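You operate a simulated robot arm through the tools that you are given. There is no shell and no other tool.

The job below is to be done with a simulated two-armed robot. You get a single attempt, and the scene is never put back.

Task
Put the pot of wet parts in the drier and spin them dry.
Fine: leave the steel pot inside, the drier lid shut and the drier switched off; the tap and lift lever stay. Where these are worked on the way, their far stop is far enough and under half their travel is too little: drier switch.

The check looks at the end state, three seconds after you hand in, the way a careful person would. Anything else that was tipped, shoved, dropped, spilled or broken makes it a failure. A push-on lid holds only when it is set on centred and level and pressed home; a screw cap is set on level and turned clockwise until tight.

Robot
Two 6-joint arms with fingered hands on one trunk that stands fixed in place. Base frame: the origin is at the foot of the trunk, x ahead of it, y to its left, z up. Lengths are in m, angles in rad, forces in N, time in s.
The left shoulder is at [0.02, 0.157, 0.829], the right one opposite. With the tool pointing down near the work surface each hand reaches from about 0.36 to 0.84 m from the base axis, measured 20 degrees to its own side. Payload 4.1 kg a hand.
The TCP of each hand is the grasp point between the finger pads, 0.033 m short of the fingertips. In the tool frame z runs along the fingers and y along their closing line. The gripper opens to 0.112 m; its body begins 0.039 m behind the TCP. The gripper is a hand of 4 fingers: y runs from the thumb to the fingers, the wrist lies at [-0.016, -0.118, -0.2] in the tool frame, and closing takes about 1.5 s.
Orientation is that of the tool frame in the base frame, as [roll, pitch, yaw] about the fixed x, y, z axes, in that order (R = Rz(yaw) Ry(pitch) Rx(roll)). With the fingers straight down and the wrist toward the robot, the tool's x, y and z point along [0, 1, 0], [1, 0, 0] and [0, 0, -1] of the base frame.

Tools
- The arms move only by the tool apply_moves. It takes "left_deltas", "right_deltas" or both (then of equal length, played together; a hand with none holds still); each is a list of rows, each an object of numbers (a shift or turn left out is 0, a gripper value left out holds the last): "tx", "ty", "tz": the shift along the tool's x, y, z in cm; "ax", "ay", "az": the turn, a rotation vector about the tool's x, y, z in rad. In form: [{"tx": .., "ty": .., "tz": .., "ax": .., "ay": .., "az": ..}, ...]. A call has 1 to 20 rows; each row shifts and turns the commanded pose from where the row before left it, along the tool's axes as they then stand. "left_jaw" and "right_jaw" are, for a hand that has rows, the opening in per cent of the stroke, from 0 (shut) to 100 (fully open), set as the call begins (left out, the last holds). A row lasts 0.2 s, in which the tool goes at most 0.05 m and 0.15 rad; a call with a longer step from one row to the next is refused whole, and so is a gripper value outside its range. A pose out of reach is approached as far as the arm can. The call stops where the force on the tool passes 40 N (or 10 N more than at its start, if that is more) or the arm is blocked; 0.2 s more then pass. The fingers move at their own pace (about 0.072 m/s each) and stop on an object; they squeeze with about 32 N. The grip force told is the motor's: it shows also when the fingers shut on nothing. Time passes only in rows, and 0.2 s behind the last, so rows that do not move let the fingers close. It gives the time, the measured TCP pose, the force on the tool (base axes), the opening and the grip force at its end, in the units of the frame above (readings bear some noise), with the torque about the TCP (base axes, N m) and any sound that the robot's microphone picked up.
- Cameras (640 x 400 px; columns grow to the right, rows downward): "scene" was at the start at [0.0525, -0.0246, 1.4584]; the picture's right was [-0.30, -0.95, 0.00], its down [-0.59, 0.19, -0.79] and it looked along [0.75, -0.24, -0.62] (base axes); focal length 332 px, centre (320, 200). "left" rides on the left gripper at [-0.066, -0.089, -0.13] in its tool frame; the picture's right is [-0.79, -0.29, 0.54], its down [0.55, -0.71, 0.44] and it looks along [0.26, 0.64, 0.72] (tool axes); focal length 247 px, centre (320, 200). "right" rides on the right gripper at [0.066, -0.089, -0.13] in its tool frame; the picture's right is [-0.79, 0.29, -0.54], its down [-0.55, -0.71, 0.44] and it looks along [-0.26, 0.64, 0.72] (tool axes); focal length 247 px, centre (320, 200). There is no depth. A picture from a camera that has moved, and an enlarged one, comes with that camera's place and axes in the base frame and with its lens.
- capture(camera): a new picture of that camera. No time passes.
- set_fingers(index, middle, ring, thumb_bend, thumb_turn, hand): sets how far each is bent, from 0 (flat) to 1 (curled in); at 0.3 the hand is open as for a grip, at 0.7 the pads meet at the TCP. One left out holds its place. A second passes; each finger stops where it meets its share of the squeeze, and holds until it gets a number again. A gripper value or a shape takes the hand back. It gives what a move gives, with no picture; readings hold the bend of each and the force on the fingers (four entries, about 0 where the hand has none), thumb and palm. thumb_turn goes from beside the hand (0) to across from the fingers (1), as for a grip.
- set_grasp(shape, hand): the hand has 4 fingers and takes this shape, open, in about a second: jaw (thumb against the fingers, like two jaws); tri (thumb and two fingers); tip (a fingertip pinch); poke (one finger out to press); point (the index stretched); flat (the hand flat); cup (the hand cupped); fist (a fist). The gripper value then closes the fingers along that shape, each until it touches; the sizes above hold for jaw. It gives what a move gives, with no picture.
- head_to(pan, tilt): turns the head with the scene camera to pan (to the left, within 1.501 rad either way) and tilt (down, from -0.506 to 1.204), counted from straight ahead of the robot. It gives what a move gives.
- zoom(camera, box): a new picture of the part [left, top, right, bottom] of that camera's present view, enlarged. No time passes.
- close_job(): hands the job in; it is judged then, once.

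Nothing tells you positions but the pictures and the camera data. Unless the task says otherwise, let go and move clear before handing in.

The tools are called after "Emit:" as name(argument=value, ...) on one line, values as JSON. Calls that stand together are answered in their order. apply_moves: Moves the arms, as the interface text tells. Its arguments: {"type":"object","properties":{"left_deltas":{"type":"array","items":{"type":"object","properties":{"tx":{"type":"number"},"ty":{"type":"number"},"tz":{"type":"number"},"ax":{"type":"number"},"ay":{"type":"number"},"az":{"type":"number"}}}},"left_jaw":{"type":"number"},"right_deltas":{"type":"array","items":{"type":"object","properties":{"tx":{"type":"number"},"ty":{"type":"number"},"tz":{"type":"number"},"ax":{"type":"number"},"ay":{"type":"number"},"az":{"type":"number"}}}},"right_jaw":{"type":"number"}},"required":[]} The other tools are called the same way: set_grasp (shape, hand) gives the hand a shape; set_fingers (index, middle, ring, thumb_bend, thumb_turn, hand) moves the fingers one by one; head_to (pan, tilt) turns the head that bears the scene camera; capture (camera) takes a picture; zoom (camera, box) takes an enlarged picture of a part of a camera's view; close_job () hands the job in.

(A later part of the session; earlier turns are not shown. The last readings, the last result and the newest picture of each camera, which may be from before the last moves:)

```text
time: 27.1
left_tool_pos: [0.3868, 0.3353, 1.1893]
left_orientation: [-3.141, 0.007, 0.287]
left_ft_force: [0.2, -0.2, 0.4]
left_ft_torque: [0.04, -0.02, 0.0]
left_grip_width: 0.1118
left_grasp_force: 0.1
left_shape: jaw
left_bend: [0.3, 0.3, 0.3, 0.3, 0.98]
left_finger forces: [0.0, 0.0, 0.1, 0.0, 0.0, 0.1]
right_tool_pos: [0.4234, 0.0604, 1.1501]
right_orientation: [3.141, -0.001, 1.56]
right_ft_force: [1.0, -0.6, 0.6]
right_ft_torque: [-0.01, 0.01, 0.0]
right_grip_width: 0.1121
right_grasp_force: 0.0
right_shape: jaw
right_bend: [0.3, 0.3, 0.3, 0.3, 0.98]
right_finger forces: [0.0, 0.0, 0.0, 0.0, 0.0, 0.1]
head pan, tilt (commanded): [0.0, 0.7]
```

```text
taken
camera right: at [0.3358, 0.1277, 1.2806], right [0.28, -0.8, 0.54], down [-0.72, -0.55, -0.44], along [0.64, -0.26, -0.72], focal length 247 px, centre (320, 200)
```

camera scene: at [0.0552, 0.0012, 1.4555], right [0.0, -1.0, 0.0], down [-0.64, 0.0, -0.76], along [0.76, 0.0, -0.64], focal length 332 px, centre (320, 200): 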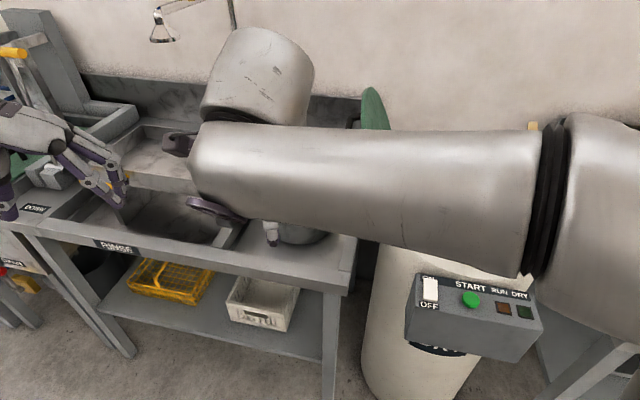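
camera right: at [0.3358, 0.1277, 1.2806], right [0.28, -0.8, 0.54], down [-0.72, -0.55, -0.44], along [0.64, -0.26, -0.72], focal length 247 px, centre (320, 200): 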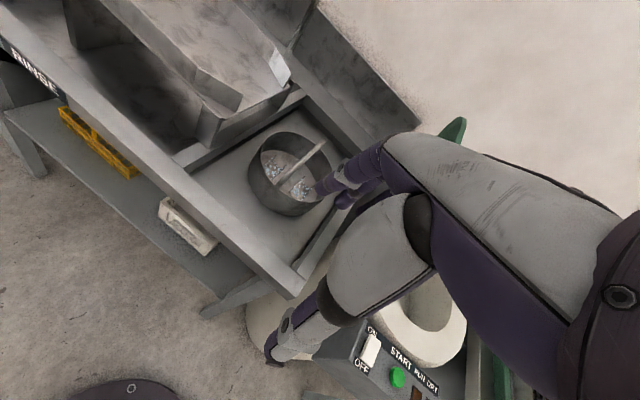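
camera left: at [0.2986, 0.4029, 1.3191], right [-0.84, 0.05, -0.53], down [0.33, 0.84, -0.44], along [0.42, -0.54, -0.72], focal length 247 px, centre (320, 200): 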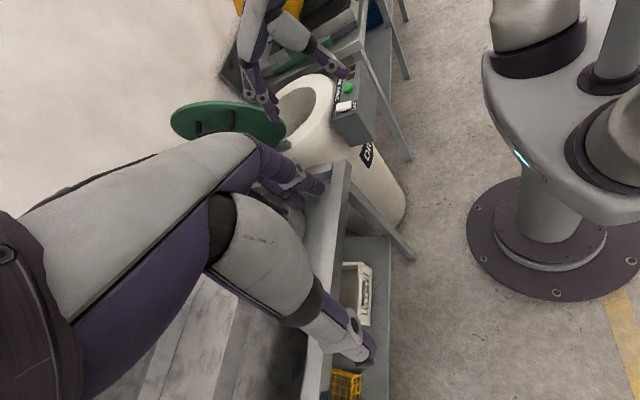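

Emit:
apply_moves(right_deltas=[{"tx": 0.5, "ty": 4.2, "tz": 1.5}, {"tx": 0.5, "ty": 4.2, "tz": 1.5}, {"tx": 0.5, "ty": 4.2, "tz": 1.5}, {}])

Emit:
capture(camera="scene")

Emit:
capture(camera="left")

Emit:
capture(camera="right")

```text
time: 28.1
left_tool_pos: [0.3858, 0.3352, 1.1875]
left_orientation: [-3.138, 0.006, 0.287]
left_ft_force: [-0.6, -1.2, 0.8]
left_ft_torque: [0.04, 0.0, -0.03]
left_grip_width: 0.1117
left_grasp_force: 0.1
left_shape: jaw
left_bend: [0.3, 0.3, 0.3, 0.3, 0.98]
left_finger forces: [0.1, 0.0, 0.0, 0.0, 0.1, 0.0]
right_tool_pos: [0.5486, 0.0753, 1.1073]
right_orientation: [-3.141, -0.001, 1.563]
right_ft_force: [-0.4, -0.7, 0.7]
right_ft_torque: [0.0, -0.03, 0.02]
right_grip_width: 0.1116
right_grasp_force: 0.1
right_shape: jaw
right_bend: [0.3, 0.3, 0.3, 0.3, 0.98]
right_finger forces: [0.1, 0.0, 0.1, 0.0, 0.0, 0.0]
head pan, tilt (commanded): [0.0, 0.7]
```

```text
taken
camera scene: at [0.0551, 0.0012, 1.4555], right [0.0, -1.0, 0.0], down [-0.64, 0.0, -0.77], along [0.77, 0.0, -0.64], focal length 332 px, centre (320, 200)
```

scene: 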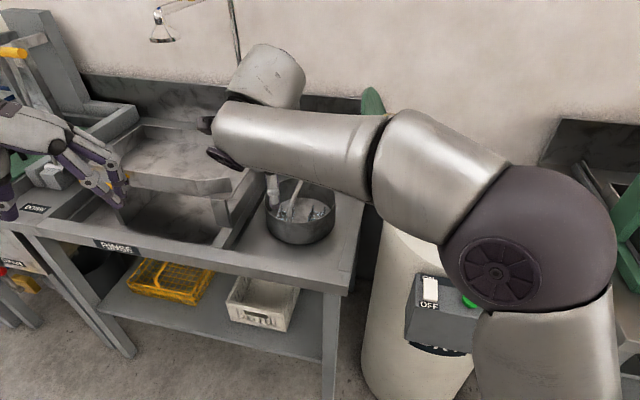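

```text
taken
camera left: at [0.2985, 0.4029, 1.3191], right [-0.84, 0.05, -0.53], down [0.33, 0.84, -0.44], along [0.42, -0.54, -0.72], focal length 247 px, centre (320, 200)
```

left: 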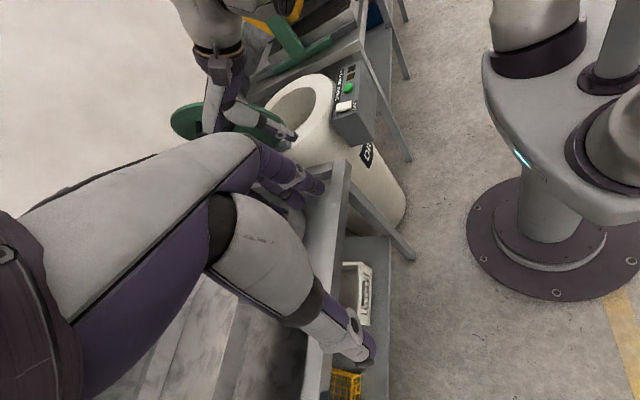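

```text
taken
camera right: at [0.4596, 0.142, 1.2361], right [0.28, -0.8, 0.54], down [-0.72, -0.55, -0.44], along [0.64, -0.26, -0.72], focal length 247 px, centre (320, 200)
```

right: 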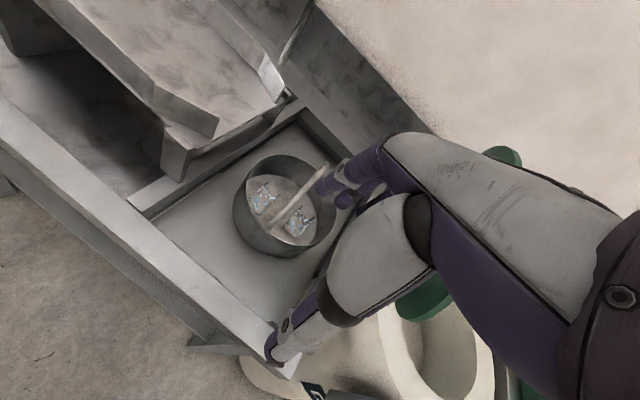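

Emit:
apply_moves(right_deltas=[{"tx": 0.1, "ty": 3.8, "tz": 1.2}, {"tx": 0.1, "ty": 3.8, "tz": 1.2}, {}])

Emit:
capture(camera="scene")

Emit:
capture(camera="left")

```text
time: 28.9
left_tool_pos: [0.385, 0.3342, 1.1886]
left_orientation: [-3.14, 0.007, 0.286]
left_ft_force: [-0.4, -0.1, -0.2]
left_ft_torque: [0.02, 0.01, -0.04]
left_grip_width: 0.112
left_grasp_force: 0.1
left_shape: jaw
left_bend: [0.3, 0.3, 0.3, 0.3, 0.98]
left_finger forces: [0.0, 0.1, 0.0, 0.0, 0.0, 0.0]
right_tool_pos: [0.6238, 0.0786, 1.0829]
right_orientation: [3.141, -0.001, 1.562]
right_ft_force: [0.3, -0.2, -0.7]
right_ft_torque: [0.02, 0.01, 0.01]
right_grip_width: 0.1114
right_grasp_force: 0.0
right_shape: jaw
right_bend: [0.3, 0.3, 0.3, 0.3, 0.98]
right_finger forces: [0.0, 0.1, 0.0, 0.1, 0.1, 0.0]
head pan, tilt (commanded): [0.0, 0.7]
```

```text
taken
camera scene: at [0.0551, 0.0013, 1.4555], right [0.0, -1.0, 0.0], down [-0.64, 0.0, -0.77], along [0.77, 0.0, -0.64], focal length 332 px, centre (320, 200)
```

scene: 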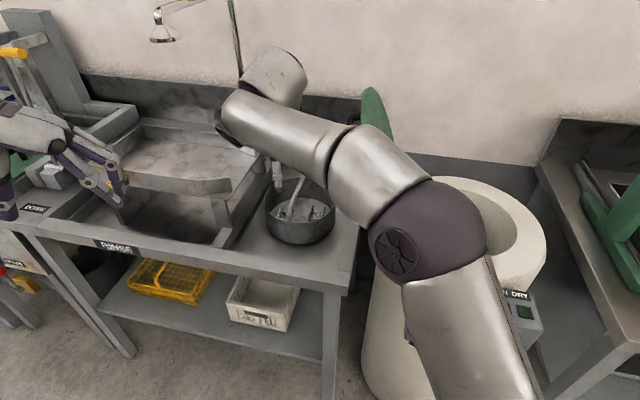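

```text
taken
camera left: at [0.2985, 0.403, 1.3191], right [-0.84, 0.05, -0.53], down [0.33, 0.84, -0.44], along [0.42, -0.54, -0.72], focal length 247 px, centre (320, 200)
```

left: 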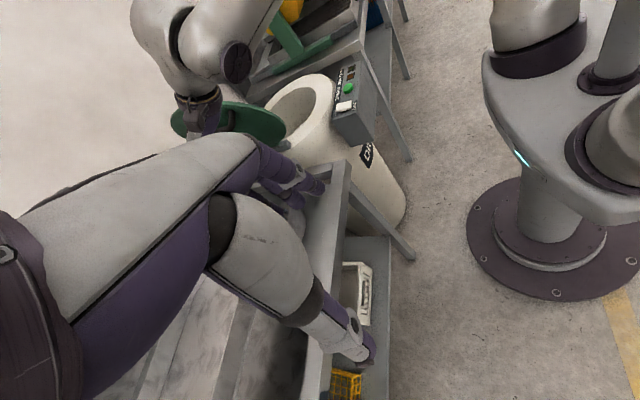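

The right arm straightens as it goes forward and stays in front of and above the lid's near edge. I go on toward the pot, still above the handle.

Emit:
apply_moves(right_deltas=[{"tx": 0.0, "ty": 3.0, "tz": 1.5}, {"tx": 0.0, "ty": 3.0, "tz": 1.5}, {}])

Emit:
capture(camera="scene")

Emit:
capture(camera="left")

Emit:
capture(camera="right")

```text
time: 29.7
left_tool_pos: [0.3862, 0.3343, 1.1887]
left_orientation: [-3.14, 0.006, 0.287]
left_ft_force: [1.1, 0.3, 0.0]
left_ft_torque: [-0.01, 0.0, 0.02]
left_grip_width: 0.1118
left_grasp_force: 0.0
left_shape: jaw
left_bend: [0.3, 0.3, 0.3, 0.3, 0.98]
left_finger forces: [0.0, 0.0, 0.0, 0.1, 0.1, 0.1]
right_tool_pos: [0.6748, 0.0776, 1.0585]
right_orientation: [-3.139, 0.001, 1.562]
right_ft_force: [-0.3, -0.1, -0.3]
right_ft_torque: [0.01, 0.01, 0.04]
right_grip_width: 0.1119
right_grasp_force: 0.1
right_shape: jaw
right_bend: [0.3, 0.3, 0.3, 0.3, 0.98]
right_finger forces: [0.0, 0.1, 0.1, 0.0, 0.1, 0.1]
right hand out of reach, approached as far as the arm can: row 2
head pan, tilt (commanded): [0.0, 0.7]
```

```text
taken
camera scene: at [0.0553, 0.0013, 1.4555], right [0.0, -1.0, 0.0], down [-0.64, 0.0, -0.76], along [0.76, 0.0, -0.64], focal length 332 px, centre (320, 200)
```

scene: 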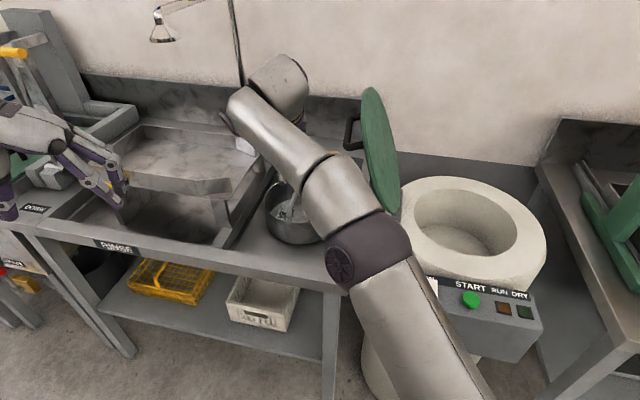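

```text
taken
camera left: at [0.2986, 0.403, 1.3191], right [-0.84, 0.05, -0.53], down [0.33, 0.84, -0.44], along [0.42, -0.54, -0.72], focal length 247 px, centre (320, 200)
```

left: 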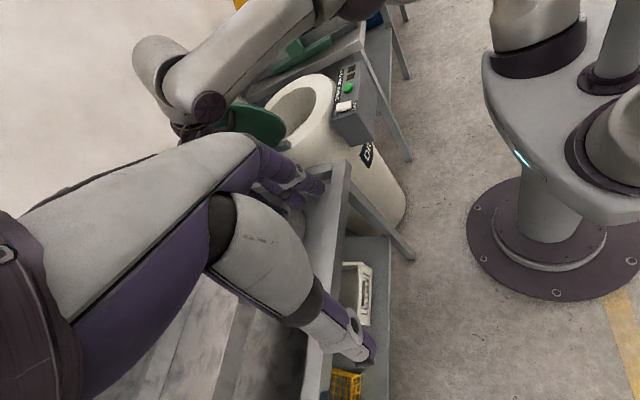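

```text
taken
camera right: at [0.5865, 0.1427, 1.1882], right [0.28, -0.79, 0.54], down [-0.72, -0.55, -0.43], along [0.64, -0.26, -0.72], focal length 247 px, centre (320, 200)
```

right: 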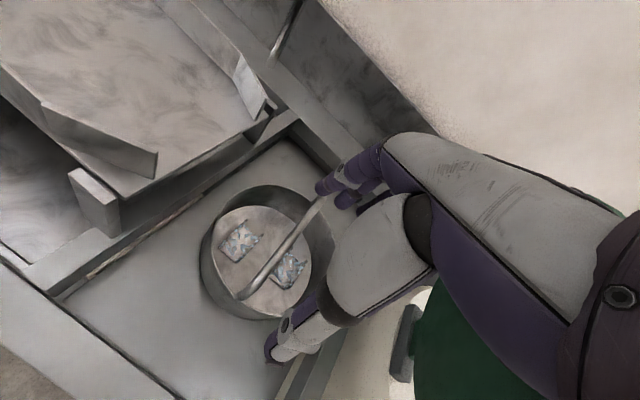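

Emit:
apply_moves(right_deltas=[{"ty": 0.8, "tz": 2.6}, {"ty": 0.8, "tz": 2.6}, {"ty": 0.8, "tz": 2.6}, {}])

Emit:
capture(camera="scene")

Emit:
capture(camera="left")

Emit:
capture(camera="right")

```text
time: 30.7
left_tool_pos: [0.3861, 0.3344, 1.1889]
left_orientation: [-3.14, 0.008, 0.286]
left_ft_force: [-0.7, 0.0, 0.1]
left_ft_torque: [0.03, 0.01, -0.01]
left_grip_width: 0.1119
left_grasp_force: 0.1
left_shape: jaw
left_bend: [0.3, 0.3, 0.3, 0.3, 0.98]
left_finger forces: [0.0, 0.1, 0.0, 0.0, 0.1, 0.0]
right_tool_pos: [0.6991, 0.0775, 0.9804]
right_orientation: [-3.141, 0.0, 1.562]
right_ft_force: [0.4, 0.2, -0.1]
right_ft_torque: [-0.02, 0.01, -0.02]
right_grip_width: 0.1118
right_grasp_force: 0.2
right_shape: jaw
right_bend: [0.3, 0.3, 0.3, 0.3, 0.98]
right_finger forces: [0.1, 0.0, 0.1, 0.1, 0.0, 0.1]
head pan, tilt (commanded): [0.0, 0.7]
```

```text
taken
camera scene: at [0.0552, 0.0013, 1.4555], right [0.0, -1.0, 0.0], down [-0.64, 0.0, -0.77], along [0.77, 0.0, -0.64], focal length 332 px, centre (320, 200)
```

scene: 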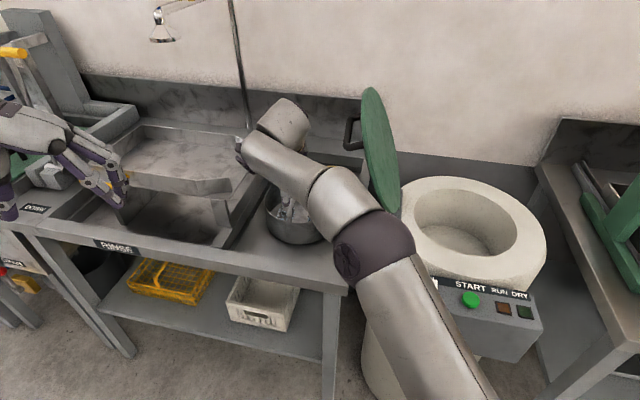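

```text
taken
camera left: at [0.2985, 0.403, 1.3191], right [-0.84, 0.05, -0.53], down [0.33, 0.84, -0.44], along [0.42, -0.54, -0.72], focal length 247 px, centre (320, 200)
```

left: 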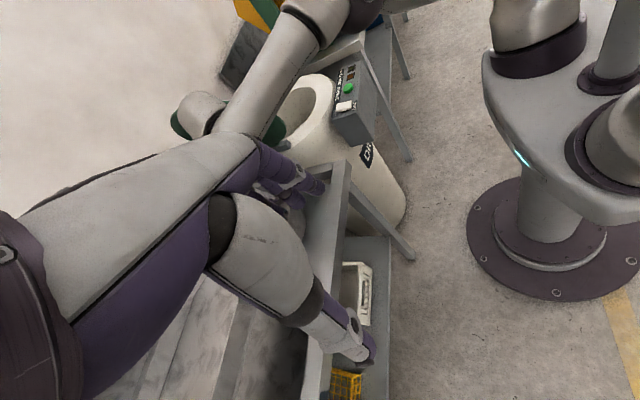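

```text
taken
camera right: at [0.611, 0.1433, 1.1093], right [0.28, -0.8, 0.54], down [-0.72, -0.55, -0.44], along [0.64, -0.26, -0.72], focal length 247 px, centre (320, 200)
```

right: 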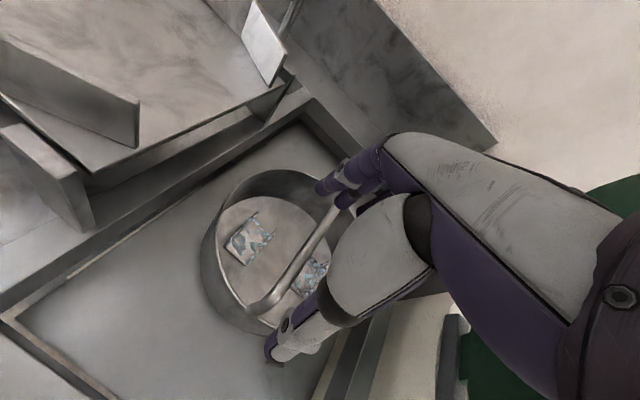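

The right arm reaches the pot spot without touching the lid, but only with its closing line along x, while the bar also runs along x. The plan is:
1. The left hand grips the bar, lifts the pot slightly, turns it about 90° and sets it back in the same place.
2. The right hand picks it up and carries it to the drum.

Now I retract the right hand the way it came.

Emit:
apply_moves(right_deltas=[{"ty": -0.8, "tz": -2.6}, {"ty": -0.8, "tz": -2.6}, {"ty": -0.8, "tz": -2.6}, {"ty": -2.6, "tz": -1.2}, {"ty": -2.6, "tz": -1.2}, {"ty": -3.8, "tz": -1.0}, {"ty": -3.8, "tz": -1.0}, {"ty": -4.2, "tz": -1.5}, {"ty": -4.2, "tz": -1.5}, {"ty": -4.2, "tz": -1.5}, {"tx": -4.4}, {"tx": -4.4}, {"tx": -4.4}, {"tx": -4.4}, {"tx": -4.4}, {"tx": -4.4}, {"tx": -4.4}, {"tx": -4.4}, {"tx": -4.4}, {}])

Emit:
capture(camera="scene")

```text
time: 34.9
left_tool_pos: [0.386, 0.3354, 1.1881]
left_orientation: [-3.141, 0.007, 0.284]
left_ft_force: [0.3, 0.5, -0.6]
left_ft_torque: [0.01, -0.01, -0.01]
left_grip_width: 0.1119
left_grasp_force: 0.1
left_shape: jaw
left_bend: [0.3, 0.3, 0.3, 0.3, 0.98]
left_finger forces: [0.0, 0.0, 0.1, 0.0, 0.0, 0.0]
right_tool_pos: [0.4142, -0.3145, 1.149]
right_orientation: [-3.141, 0.001, 1.562]
right_ft_force: [0.1, 0.4, 0.3]
right_ft_torque: [-0.01, 0.0, 0.03]
right_grip_width: 0.1121
right_grasp_force: 0.1
right_shape: jaw
right_bend: [0.3, 0.3, 0.3, 0.3, 0.98]
right_finger forces: [0.0, 0.0, 0.0, 0.0, 0.0, 0.0]
head pan, tilt (commanded): [0.0, 0.7]
```

```text
taken
camera scene: at [0.0552, 0.0014, 1.4555], right [0.0, -1.0, 0.0], down [-0.64, 0.0, -0.76], along [0.76, 0.0, -0.64], focal length 332 px, centre (320, 200)
```

scene: 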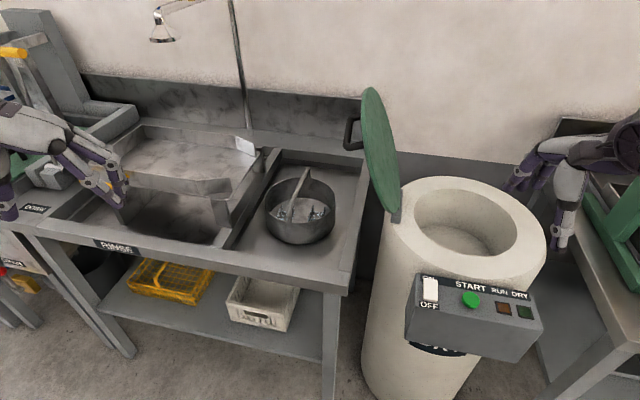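

Right hand is clear. I bring the left hand toward the pot and turn it so its closing line crosses the bar, leaning the fingers forward by about 0.45 rad for reach.

Emit:
apply_moves(left_deltas=[{"tx": 1.76, "ty": 3.73, "tz": 0.67}, {"tx": 1.76, "ty": 3.73, "tz": 0.67}, {"tx": 1.76, "ty": 3.73, "tz": 0.67}, {"tx": 1.76, "ty": 3.73, "tz": 0.67}, {"tx": 1.76, "ty": 3.73, "tz": 0.67}, {"tx": 1.76, "ty": 3.73, "tz": 0.67}, {"az": 0.1235}, {"az": 0.1235}, {"az": 0.1235}, {"az": 0.1235}, {"ay": 0.1125}, {"ay": 0.1125}, {"ay": 0.1125}, {"ay": 0.1125}, {}])

Emit:
capture(camera="scene")

Emit:
capture(camera="left")

```text
time: 38.1
left_tool_pos: [0.5461, 0.1439, 1.1351]
left_orientation: [3.138, -0.445, -0.072]
left_ft_force: [-0.6, -0.1, 1.3]
left_ft_torque: [0.0, 0.05, -0.01]
left_grip_width: 0.1118
left_grasp_force: 0.0
left_shape: jaw
left_bend: [0.3, 0.3, 0.3, 0.3, 0.98]
left_finger forces: [0.0, 0.0, 0.0, 0.1, 0.0, 0.1]
left hand out of reach, approached as far as the arm can: row 9, 10
right_tool_pos: [0.4149, -0.3155, 1.149]
right_orientation: [-3.141, 0.001, 1.561]
right_ft_force: [0.5, -0.1, -0.3]
right_ft_torque: [-0.03, 0.0, 0.0]
right_grip_width: 0.1118
right_grasp_force: 0.2
right_shape: jaw
right_bend: [0.3, 0.3, 0.3, 0.3, 0.98]
right_finger forces: [0.1, 0.0, 0.1, 0.1, 0.1, 0.0]
head pan, tilt (commanded): [0.0, 0.7]
```

```text
taken
camera scene: at [0.0553, 0.0013, 1.4555], right [0.0, -1.0, 0.0], down [-0.64, 0.0, -0.76], along [0.76, 0.0, -0.64], focal length 332 px, centre (320, 200)
```

scene: 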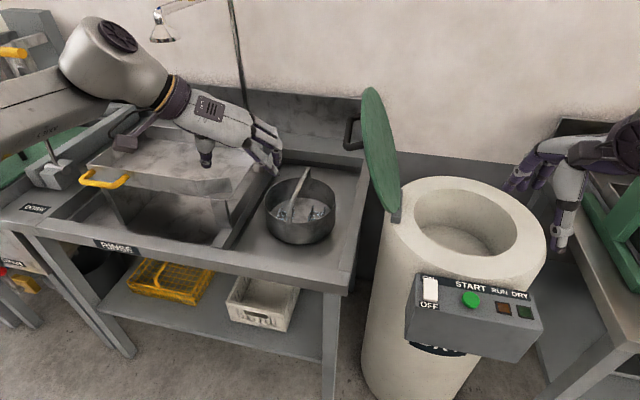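

```text
taken
camera left: at [0.4379, 0.242, 1.224], right [-0.46, 0.32, -0.83], down [0.74, 0.66, -0.16], along [0.49, -0.68, -0.54], focal length 247 px, centre (320, 200)
```

left: 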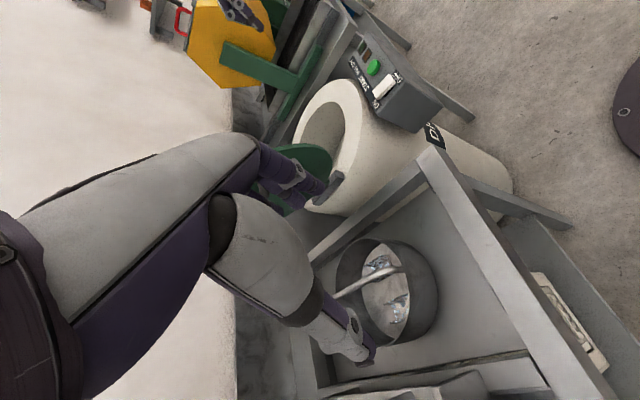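

Emit:
apply_moves(left_deltas=[{"ax": -0.059, "az": 0.1237}, {"tx": 1.79, "ty": 0.92, "tz": 4.05}, {"tx": 1.79, "ty": 0.92, "tz": 4.05}, {"tx": 1.79, "ty": 0.92, "tz": 4.05}, {"tx": 1.79, "ty": 0.92, "tz": 4.05}, {}])

Emit:
capture(camera="scene")

Emit:
capture(camera="left")

```text
time: 39.5
left_tool_pos: [0.67, 0.0782, 1.0222]
left_orientation: [3.136, -0.444, -0.209]
left_ft_force: [-1.0, -0.8, -0.3]
left_ft_torque: [0.02, 0.0, -0.02]
left_grip_width: 0.1117
left_grasp_force: 0.2
left_shape: jaw
left_bend: [0.3, 0.3, 0.3, 0.3, 0.98]
left_finger forces: [0.0, 0.0, 0.0, 0.1, 0.0, 0.0]
right_tool_pos: [0.415, -0.3146, 1.1494]
right_orientation: [3.142, 0.001, 1.562]
right_ft_force: [-0.8, 0.1, 0.2]
right_ft_torque: [0.0, -0.02, 0.02]
right_grip_width: 0.1117
right_grasp_force: 0.0
right_shape: jaw
right_bend: [0.3, 0.3, 0.3, 0.3, 0.98]
right_finger forces: [0.0, 0.0, 0.0, 0.0, 0.0, 0.1]
head pan, tilt (commanded): [0.0, 0.7]
```

```text
taken
camera scene: at [0.0551, 0.0013, 1.4555], right [0.0, -1.0, 0.0], down [-0.64, 0.0, -0.77], along [0.77, 0.0, -0.64], focal length 332 px, centre (320, 200)
```

scene: 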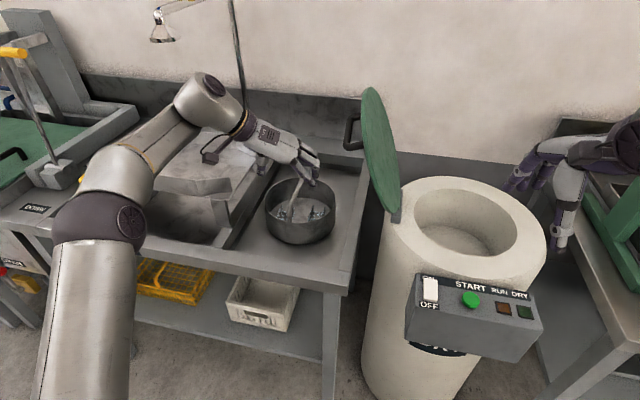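

```text
taken
camera left: at [0.576, 0.1907, 1.1106], right [-0.41, 0.38, -0.83], down [0.82, 0.55, -0.16], along [0.4, -0.74, -0.54], focal length 247 px, centre (320, 200)
```

left: 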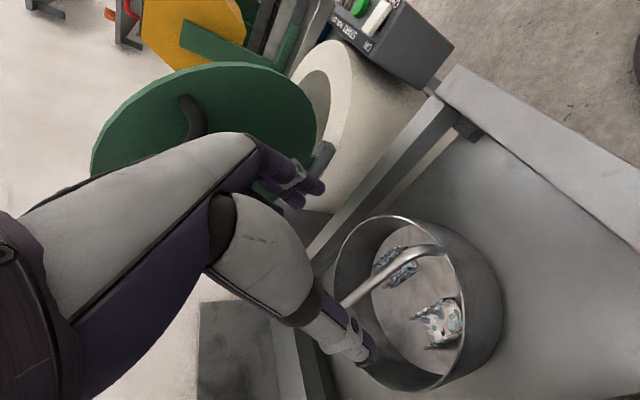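

Emit:
zoom(camera="scene", box=[230, 110, 350, 250])

Emit:
zoom(camera="left", box=[250, 130, 530, 400])

```text
2.86 times, centred on (290, 180) of scene
camera zoom: at [0.0551, 0.0013, 1.4555], right [0.0, -1.0, 0.0], down [-0.64, 0.0, -0.77], along [0.77, 0.0, -0.64], focal length 949 px, centre (406, 257)
```

zoom: 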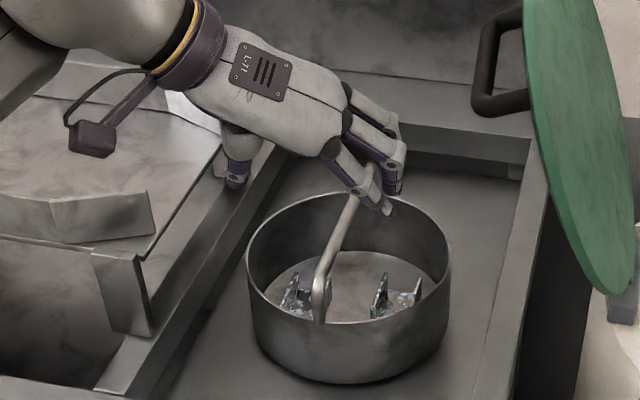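

```text
1.48 times, centred on (390, 265) of left
camera zoom: at [0.576, 0.1907, 1.1106], right [-0.41, 0.38, -0.83], down [0.82, 0.55, -0.16], along [0.4, -0.74, -0.54], focal length 366 px, centre (216, 104)
```

zoom: 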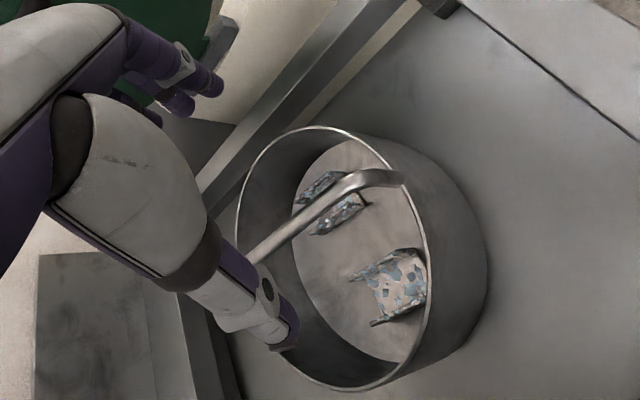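

The bar's near bend is at about (0.675, 0.077, 0.917) and it runs at about -14°. I go down along the tool axis in two stages, checking that the thumb and fingers straddle it.

Emit:
apply_moves(left_deltas=[{"tx": 0.4, "ty": 0.1, "tz": 3.0}, {"tx": 0.4, "ty": 0.1, "tz": 3.0}, {}])

Emit:
zoom(camera="scene", box=[230, 110, 350, 250])

Emit:
capture(camera="left")

```text
time: 40.3
left_tool_pos: [0.7017, 0.0718, 0.9712]
left_orientation: [3.138, -0.447, -0.208]
left_ft_force: [0.3, -0.1, -0.4]
left_ft_torque: [0.0, -0.01, 0.01]
left_grip_width: 0.1118
left_grasp_force: 0.0
left_shape: jaw
left_bend: [0.3, 0.3, 0.3, 0.3, 0.98]
left_finger forces: [0.1, 0.0, 0.0, 0.1, 0.0, 0.0]
right_tool_pos: [0.4152, -0.3135, 1.1473]
right_orientation: [-3.141, 0.0, 1.563]
right_ft_force: [-0.5, 0.0, 0.6]
right_ft_torque: [-0.02, 0.0, 0.0]
right_grip_width: 0.1116
right_grasp_force: 0.1
right_shape: jaw
right_bend: [0.3, 0.3, 0.3, 0.3, 0.98]
right_finger forces: [0.0, 0.0, 0.0, 0.1, 0.0, 0.0]
head pan, tilt (commanded): [0.0, 0.7]
```

```text
2.86 times, centred on (290, 180) of scene
camera zoom: at [0.0551, 0.0013, 1.4555], right [0.0, -1.0, 0.0], down [-0.64, 0.0, -0.77], along [0.77, 0.0, -0.64], focal length 949 px, centre (406, 257)
```

zoom: 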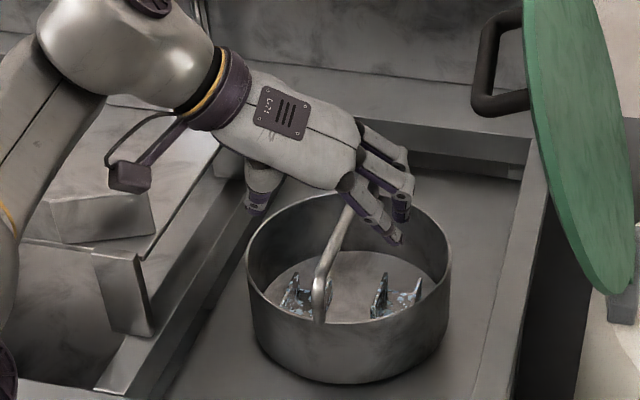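

```text
taken
camera left: at [0.6082, 0.1836, 1.0578], right [-0.41, 0.38, -0.83], down [0.82, 0.55, -0.16], along [0.4, -0.74, -0.54], focal length 247 px, centre (320, 200)
```

left: 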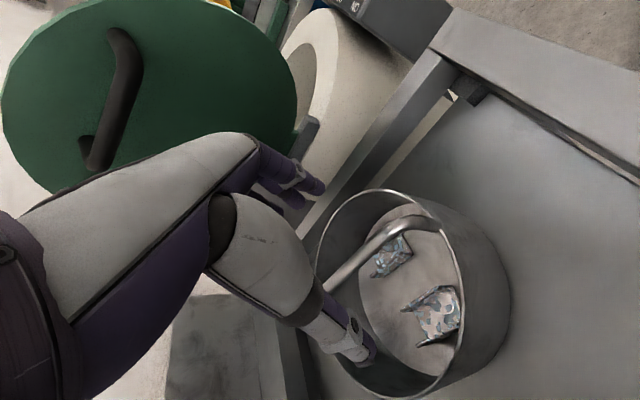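

Emit:
apply_moves(left_deltas=[{"tx": 0.4, "ty": 0.2, "tz": 2.1}, {"tx": 0.2, "ty": 0.1, "tz": 2.1}, {"tx": 0.2, "ty": 0.1, "tz": 2.1}, {}])

Emit:
zoom(camera="scene", box=[230, 110, 350, 250])

Emit:
capture(camera="left")

```text
time: 41.3
left_tool_pos: [0.7141, 0.0618, 0.9109]
left_orientation: [3.135, -0.445, -0.206]
left_ft_force: [-0.6, -0.5, 0.1]
left_ft_torque: [0.01, 0.0, 0.04]
left_grip_width: 0.112
left_grasp_force: 0.0
left_shape: jaw
left_bend: [0.3, 0.3, 0.3, 0.3, 0.98]
left_finger forces: [0.1, 0.0, 0.1, 0.1, 0.0, 0.1]
left hand out of reach, approached as far as the arm can: row 1, 2, 3
right_tool_pos: [0.4156, -0.3138, 1.1483]
right_orientation: [3.139, 0.0, 1.562]
right_ft_force: [-0.1, 0.0, 0.5]
right_ft_torque: [0.03, 0.03, -0.02]
right_grip_width: 0.1118
right_grasp_force: 0.0
right_shape: jaw
right_bend: [0.3, 0.3, 0.3, 0.3, 0.98]
right_finger forces: [0.0, 0.0, 0.1, 0.0, 0.1, 0.0]
head pan, tilt (commanded): [0.0, 0.7]
```

```text
2.86 times, centred on (290, 180) of scene
camera zoom: at [0.0552, 0.0013, 1.4555], right [0.0, -1.0, 0.0], down [-0.64, 0.0, -0.76], along [0.76, 0.0, -0.64], focal length 949 px, centre (406, 257)
```

zoom: 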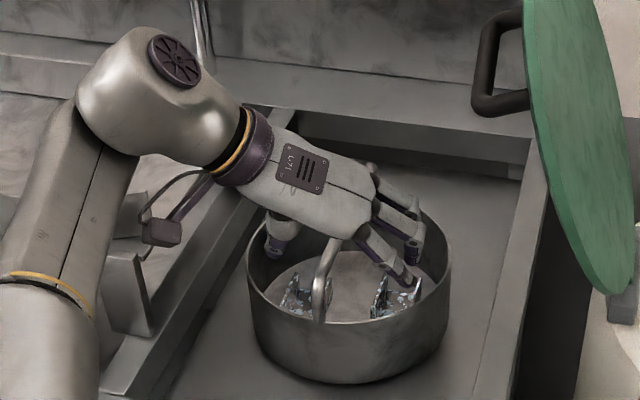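

```text
taken
camera left: at [0.6195, 0.1732, 0.999], right [-0.41, 0.38, -0.83], down [0.82, 0.55, -0.16], along [0.4, -0.74, -0.54], focal length 247 px, centre (320, 200)
```

left: 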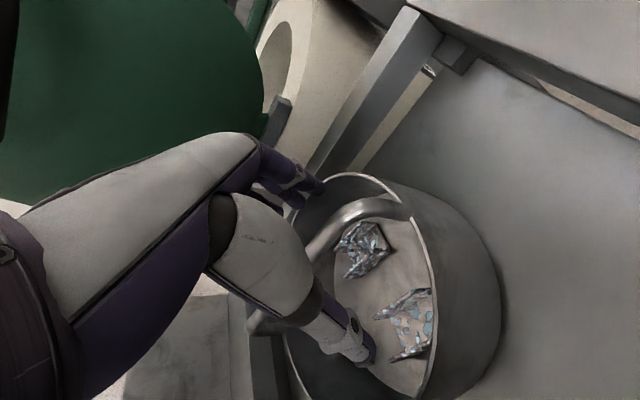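

The arm stops about 3 cm short of the bar's middle. I lean the hand a little more and slide forward along the bar to grip nearer the centre.

Emit:
apply_moves(left_deltas=[{"ay": 0.15}, {"tx": 1.2, "ty": -0.2, "tz": 0.7}, {"tx": 1.2, "ty": -0.2, "tz": 0.7}, {}])

Emit:
zoom(camera="scene", box=[230, 110, 350, 250])

Emit:
capture(camera="left")

```text
time: 42.3
left_tool_pos: [0.7465, 0.0595, 0.9137]
left_orientation: [3.137, -0.595, -0.209]
left_ft_force: [0.1, 0.4, 0.8]
left_ft_torque: [0.0, -0.01, -0.01]
left_grip_width: 0.1117
left_grasp_force: 0.1
left_shape: jaw
left_bend: [0.3, 0.3, 0.3, 0.3, 0.98]
left_finger forces: [0.0, 0.1, 0.0, 0.1, 0.1, 0.0]
left hand out of reach, approached as far as the arm can: row 1, 2, 3
right_tool_pos: [0.4154, -0.3144, 1.1488]
right_orientation: [-3.14, 0.001, 1.562]
right_ft_force: [-0.5, 0.8, 0.1]
right_ft_torque: [0.06, -0.02, 0.02]
right_grip_width: 0.112
right_grasp_force: 0.0
right_shape: jaw
right_bend: [0.3, 0.3, 0.3, 0.3, 0.98]
right_finger forces: [0.1, 0.0, 0.1, 0.1, 0.0, 0.1]
head pan, tilt (commanded): [0.0, 0.7]
```

```text
2.86 times, centred on (290, 180) of scene
camera zoom: at [0.0552, 0.0013, 1.4555], right [0.0, -1.0, 0.0], down [-0.64, 0.0, -0.76], along [0.76, 0.0, -0.64], focal length 949 px, centre (406, 257)
```

zoom: 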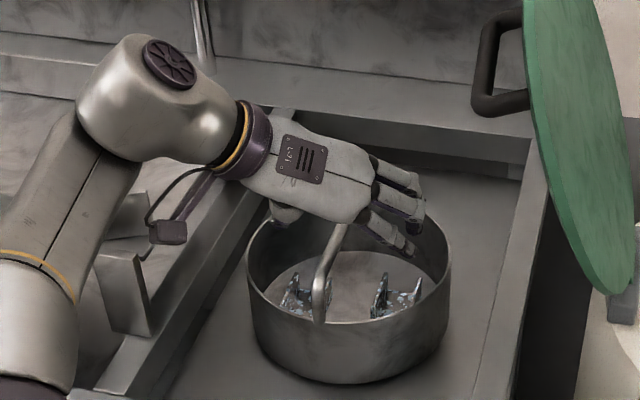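

```text
taken
camera left: at [0.6411, 0.1746, 0.9844], right [-0.29, 0.35, -0.89], down [0.83, 0.55, -0.05], along [0.47, -0.76, -0.45], focal length 247 px, centre (320, 200)
```

left: 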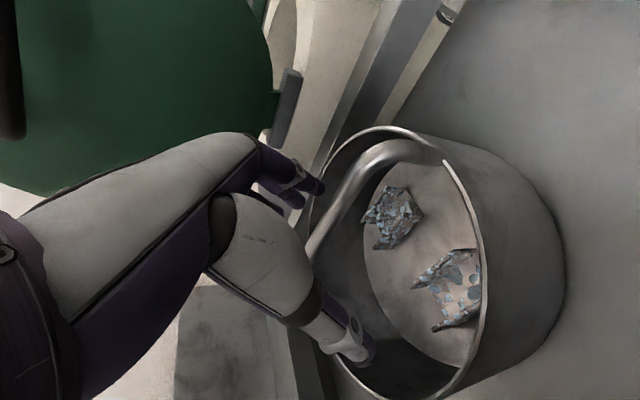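

The bar passes right through the grasp point between thumb and fingers. I close the left hand on it.

Emit:
apply_moves(left_deltas=[{}, {}, {}, {}, {}, {}, {}, {}, {}, {}], left_jaw=0)

Emit:
zoom(camera="scene", box=[230, 110, 350, 250])

Emit:
capture(camera="left")

```text
time: 44.5
left_tool_pos: [0.7463, 0.0603, 0.914]
left_orientation: [3.138, -0.593, -0.206]
left_ft_force: [-0.5, -0.7, -1.0]
left_ft_torque: [0.02, 0.04, 0.0]
left_grip_width: 0.0
left_grasp_force: 32.0
left_shape: jaw
left_bend: [0.7, 0.71, 0.71, 0.72, 1.0]
left_finger forces: [6.6, 5.7, 3.3, 0.0, 29.1, 0.1]
right_tool_pos: [0.4161, -0.3149, 1.1492]
right_orientation: [3.14, 0.001, 1.561]
right_ft_force: [-0.5, 0.0, -0.5]
right_ft_torque: [0.0, 0.01, -0.01]
right_grip_width: 0.1119
right_grasp_force: 0.0
right_shape: jaw
right_bend: [0.3, 0.3, 0.3, 0.3, 0.98]
right_finger forces: [0.0, 0.0, 0.0, 0.1, 0.1, 0.2]
head pan, tilt (commanded): [0.0, 0.7]
```

```text
2.86 times, centred on (290, 180) of scene
camera zoom: at [0.0554, 0.0013, 1.4555], right [0.0, -1.0, 0.0], down [-0.64, 0.0, -0.76], along [0.76, 0.0, -0.64], focal length 949 px, centre (406, 257)
```

zoom: 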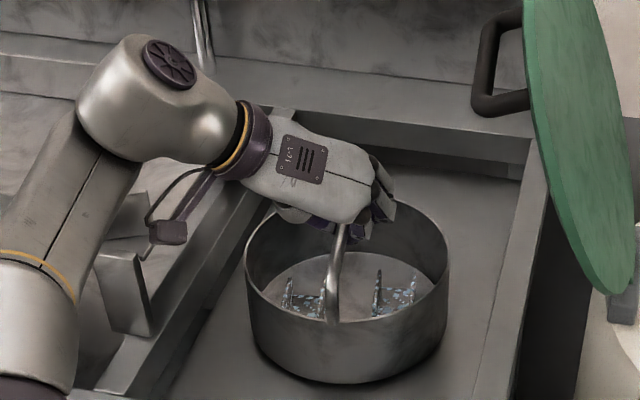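

```text
taken
camera left: at [0.6412, 0.1746, 0.9842], right [-0.29, 0.35, -0.89], down [0.83, 0.55, -0.05], along [0.47, -0.76, -0.45], focal length 247 px, centre (320, 200)
```

left: 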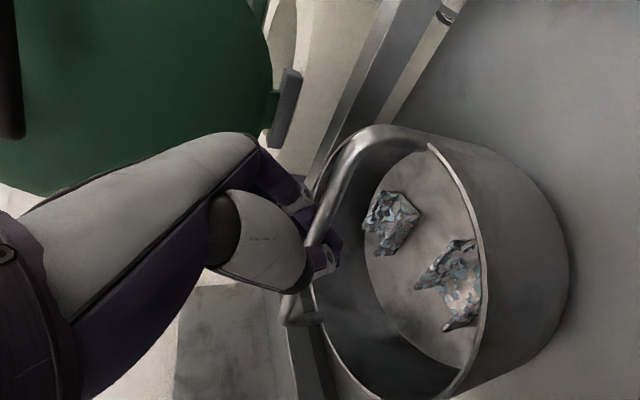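

Emit:
zoom(camera="left", box=[220, 130, 400, 340])

Emit:
zoom(camera="scene", box=[275, 145, 325, 205])

```text
1.90 times, centred on (310, 235) of left
camera zoom: at [0.6412, 0.1746, 0.9842], right [-0.29, 0.35, -0.89], down [0.83, 0.55, -0.05], along [0.47, -0.76, -0.45], focal length 470 px, centre (339, 133)
```

zoom: 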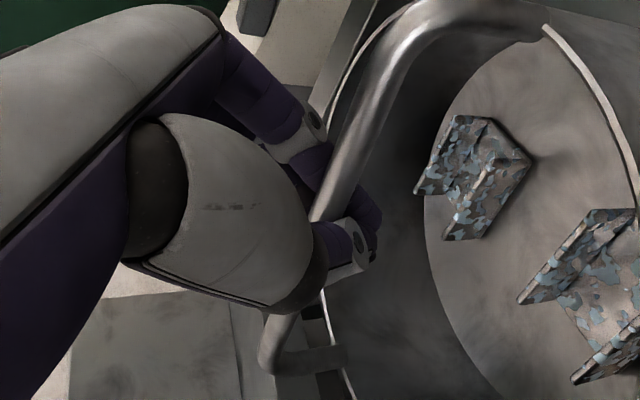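

```text
6.67 times, centred on (300, 175) of scene
camera zoom: at [0.0554, 0.0013, 1.4555], right [0.0, -1.0, 0.0], down [-0.64, 0.0, -0.76], along [0.76, 0.0, -0.64], focal length 2214 px, centre (453, 367)
```

zoom: 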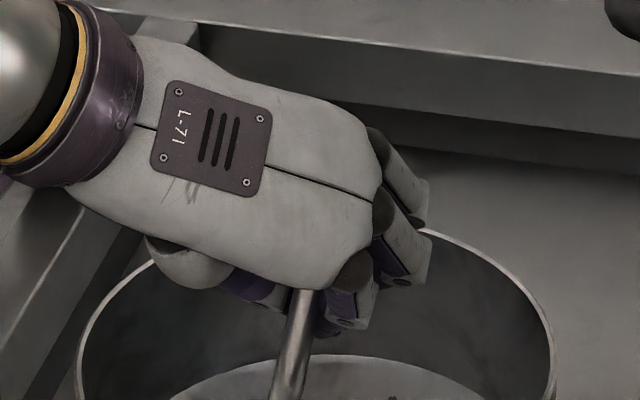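

The thumb and fingers have closed underneath the bar, so the bar is caged inside the hand, which is secure for a hanging pot. I look at the tray's front border and the surroundings before lifting.

Emit:
zoom(camera="scene", box=[200, 190, 380, 310])

Emit:
capture(camera="scene")

```text
3.33 times, centred on (290, 250) of scene
camera zoom: at [0.0554, 0.0013, 1.4555], right [0.0, -1.0, 0.0], down [-0.64, 0.0, -0.76], along [0.76, 0.0, -0.64], focal length 1107 px, centre (420, 33)
```

zoom: 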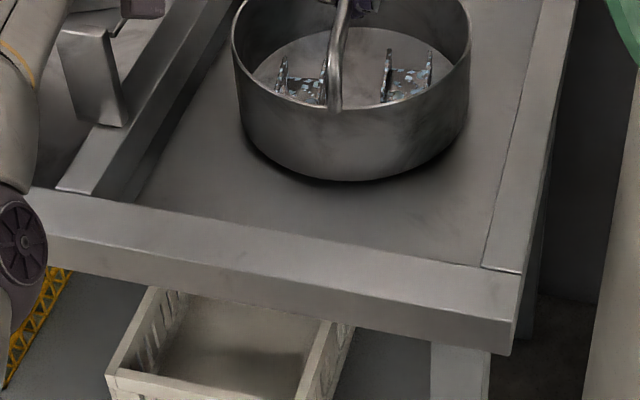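

```text
taken
camera scene: at [0.0554, 0.0013, 1.4555], right [0.0, -1.0, 0.0], down [-0.64, 0.0, -0.76], along [0.76, 0.0, -0.64], focal length 332 px, centre (320, 200)
```

scene: 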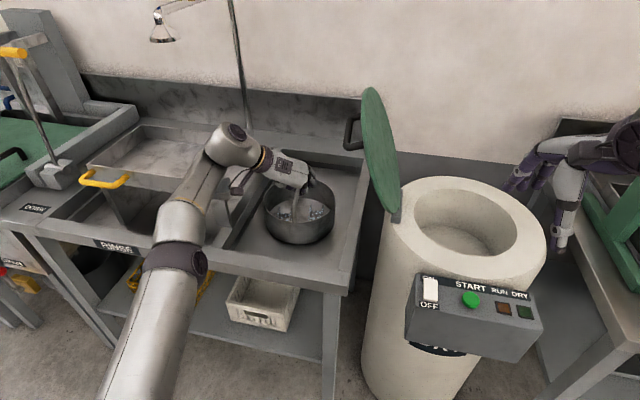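

There is about 6 cm of free tray in front of the pot, so I can set it down nearer as well as turned. First a small straight lift to see how the pot hangs.

Emit:
apply_moves(left_deltas=[{"tx": 0.56, "tz": -0.83}, {"tx": 0.56, "tz": -0.83}, {"tx": 0.56, "tz": -0.83}, {"tx": 0.56, "tz": -0.83}, {}])

Emit:
zoom(camera="scene", box=[200, 110, 380, 270])

Emit:
capture(camera="left")

```text
time: 45.7
left_tool_pos: [0.7382, 0.0597, 0.9514]
left_orientation: [3.139, -0.594, -0.21]
left_ft_force: [1.2, -0.5, -4.7]
left_ft_torque: [0.01, 0.07, 0.0]
left_grip_width: 0.0
left_grasp_force: 31.7
left_shape: jaw
left_bend: [0.7, 0.71, 0.71, 0.72, 1.0]
left_finger forces: [6.4, 5.7, 3.3, 0.1, 28.7, 0.0]
left hand out of reach, approached as far as the arm can: row 2, 4
right_tool_pos: [0.4157, -0.3157, 1.1486]
right_orientation: [-3.141, -0.001, 1.561]
right_ft_force: [0.4, -1.1, -0.1]
right_ft_torque: [-0.03, -0.03, -0.04]
right_grip_width: 0.1114
right_grasp_force: 0.0
right_shape: jaw
right_bend: [0.3, 0.3, 0.3, 0.3, 0.98]
right_finger forces: [0.0, 0.1, 0.1, 0.1, 0.0, 0.1]
head pan, tilt (commanded): [0.0, 0.7]
```

```text
2.50 times, centred on (290, 190) of scene
camera zoom: at [0.0554, 0.0013, 1.4555], right [0.0, -1.0, 0.0], down [-0.64, 0.0, -0.76], along [0.76, 0.0, -0.64], focal length 830 px, centre (395, 225)
```

zoom: 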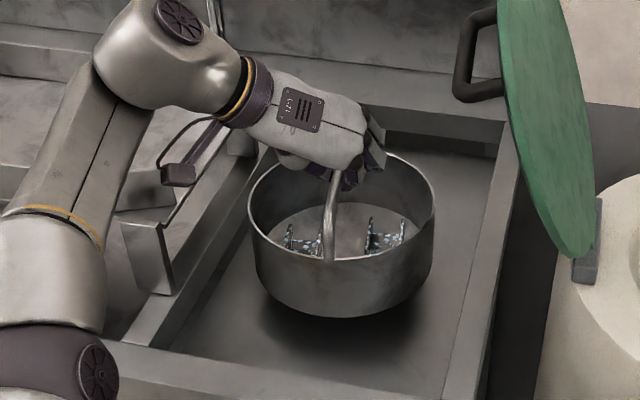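

```text
taken
camera left: at [0.6325, 0.1746, 1.022], right [-0.29, 0.35, -0.89], down [0.83, 0.55, -0.05], along [0.47, -0.76, -0.45], focal length 247 px, centre (320, 200)
```

left: 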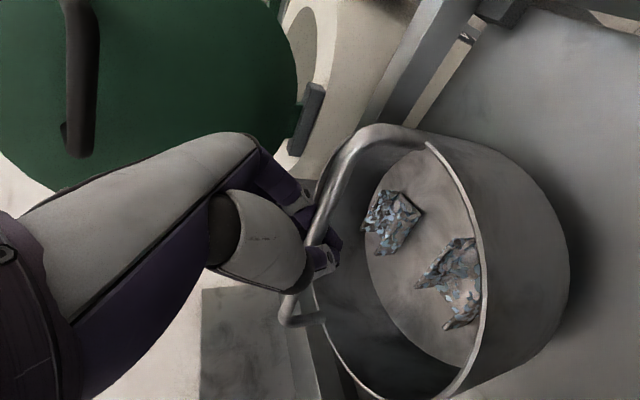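

The pot hangs level from the hand, about 0.5 kg and clear of the tray. I bring it a few centimetres nearer and start turning it about the vertical.

Emit:
apply_moves(left_deltas=[{"tx": -1.56, "ty": -0.34, "tz": -1.3}, {"tx": -1.56, "ty": -0.34, "tz": -1.3}, {"ax": 0.07, "az": -0.1036}, {"ax": 0.07, "az": -0.1036}, {"ax": 0.07, "az": -0.1036}, {"ax": 0.07, "az": -0.1036}, {"ax": 0.07, "az": -0.1036}, {"ax": 0.07, "az": -0.1036}, {}])

Emit:
zoom(camera="scene", box=[160, 90, 400, 290])

```text
time: 47.7
left_tool_pos: [0.7849, 0.1141, 0.946]
left_orientation: [3.051, -0.578, 0.531]
left_ft_force: [-0.9, -1.9, -4.9]
left_ft_torque: [-0.03, 0.08, -0.1]
left_grip_width: 0.0001
left_grasp_force: 31.9
left_shape: jaw
left_bend: [0.7, 0.71, 0.7, 0.72, 1.0]
left_finger forces: [1.5, 8.1, 3.5, 0.0, 0.0, 0.0]
left hand out of reach, approached as far as the arm can: row 1, 2, 3, 4, 5, 6, 7, 8
right_tool_pos: [0.4153, -0.314, 1.1484]
right_orientation: [3.141, 0.001, 1.563]
right_ft_force: [0.3, -0.8, -0.4]
right_ft_torque: [0.01, -0.02, 0.0]
right_grip_width: 0.1116
right_grasp_force: 0.1
right_shape: jaw
right_bend: [0.3, 0.3, 0.3, 0.3, 0.98]
right_finger forces: [0.1, 0.1, 0.0, 0.0, 0.1, 0.0]
head pan, tilt (commanded): [0.0, 0.7]
```

```text
2.00 times, centred on (280, 190) of scene
camera zoom: at [0.0556, 0.0012, 1.4555], right [0.0, -1.0, 0.0], down [-0.64, 0.0, -0.76], along [0.76, 0.0, -0.64], focal length 664 px, centre (400, 220)
```

zoom: 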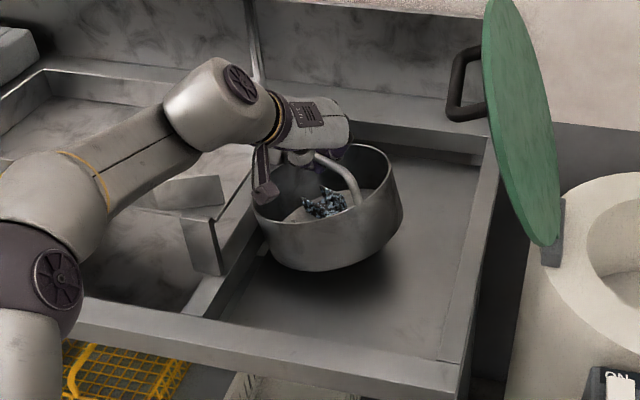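

Emit:
capture(camera="left")

Emit:
zoom(camera="scene", box=[230, 130, 330, 240])

```text
taken
camera left: at [0.629, 0.1392, 1.0123], right [-0.43, 0.02, -0.9], down [0.3, 0.95, -0.11], along [0.85, -0.32, -0.41], focal length 247 px, centre (320, 200)
```

left: 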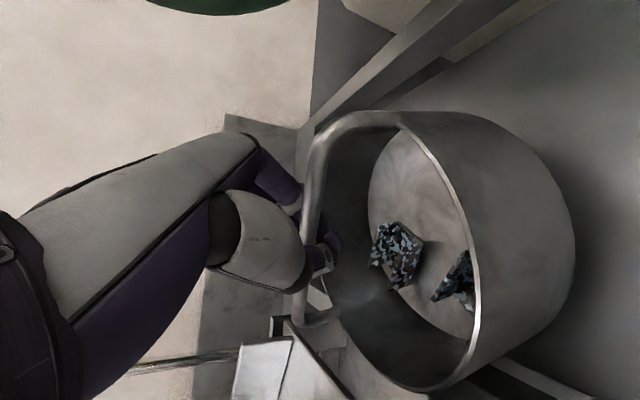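

```text
3.64 times, centred on (280, 185) of scene
camera zoom: at [0.0556, 0.0012, 1.4555], right [0.0, -1.0, 0.0], down [-0.64, 0.0, -0.76], along [0.76, 0.0, -0.64], focal length 1208 px, centre (466, 254)
```

zoom: 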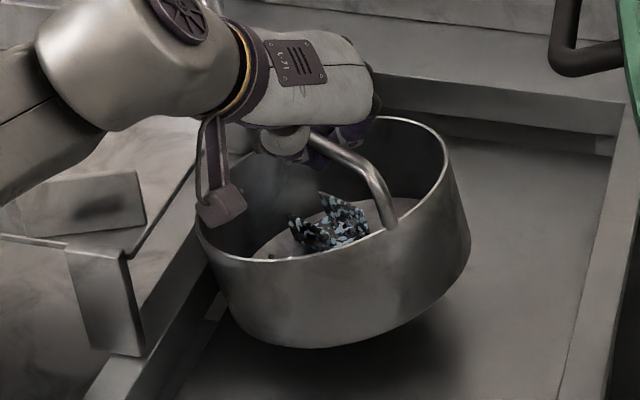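

The arm drifted away as it turned, and the pot now leans a little near the tray's left rail but is still held. I bring it back toward the robot and slightly up.

Emit:
apply_moves(left_deltas=[{"tx": -1.1, "ty": -0.05, "tz": -1.6}, {"tx": -1.7, "ty": -0.1, "tz": -1.7}])

Emit:
zoom(camera="scene", box=[160, 90, 400, 290])

```text
time: 48.3
left_tool_pos: [0.7404, 0.1026, 0.9514]
left_orientation: [3.073, -0.577, 0.542]
left_ft_force: [0.3, -0.3, -3.9]
left_ft_torque: [0.0, 0.03, 0.0]
left_grip_width: 0.0003
left_grasp_force: 31.7
left_shape: jaw
left_bend: [0.7, 0.71, 0.7, 0.72, 1.0]
left_finger forces: [4.1, 0.0, 4.2, 0.0, 0.0, 0.1]
left hand out of reach, approached as far as the arm can: row 1
right_tool_pos: [0.4152, -0.3154, 1.1472]
right_orientation: [-3.141, 0.0, 1.562]
right_ft_force: [0.2, 0.0, 0.2]
right_ft_torque: [0.01, 0.01, -0.01]
right_grip_width: 0.1118
right_grasp_force: 0.1
right_shape: jaw
right_bend: [0.3, 0.3, 0.3, 0.3, 0.98]
right_finger forces: [0.0, 0.0, 0.0, 0.1, 0.0, 0.0]
head pan, tilt (commanded): [0.0, 0.7]
```

```text
2.00 times, centred on (280, 190) of scene
camera zoom: at [0.0556, 0.0014, 1.4555], right [0.0, -1.0, 0.0], down [-0.64, 0.0, -0.76], along [0.76, 0.0, -0.64], focal length 664 px, centre (400, 220)
```

zoom: 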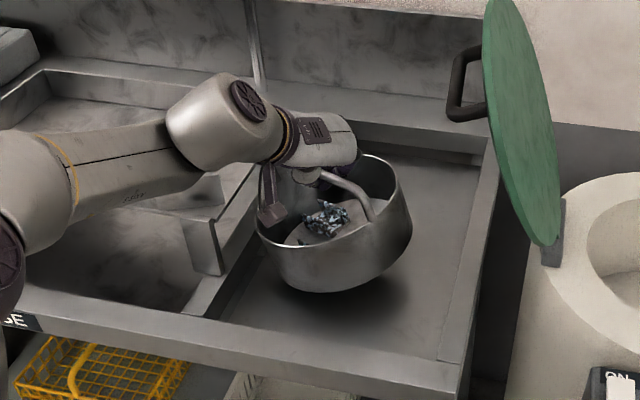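

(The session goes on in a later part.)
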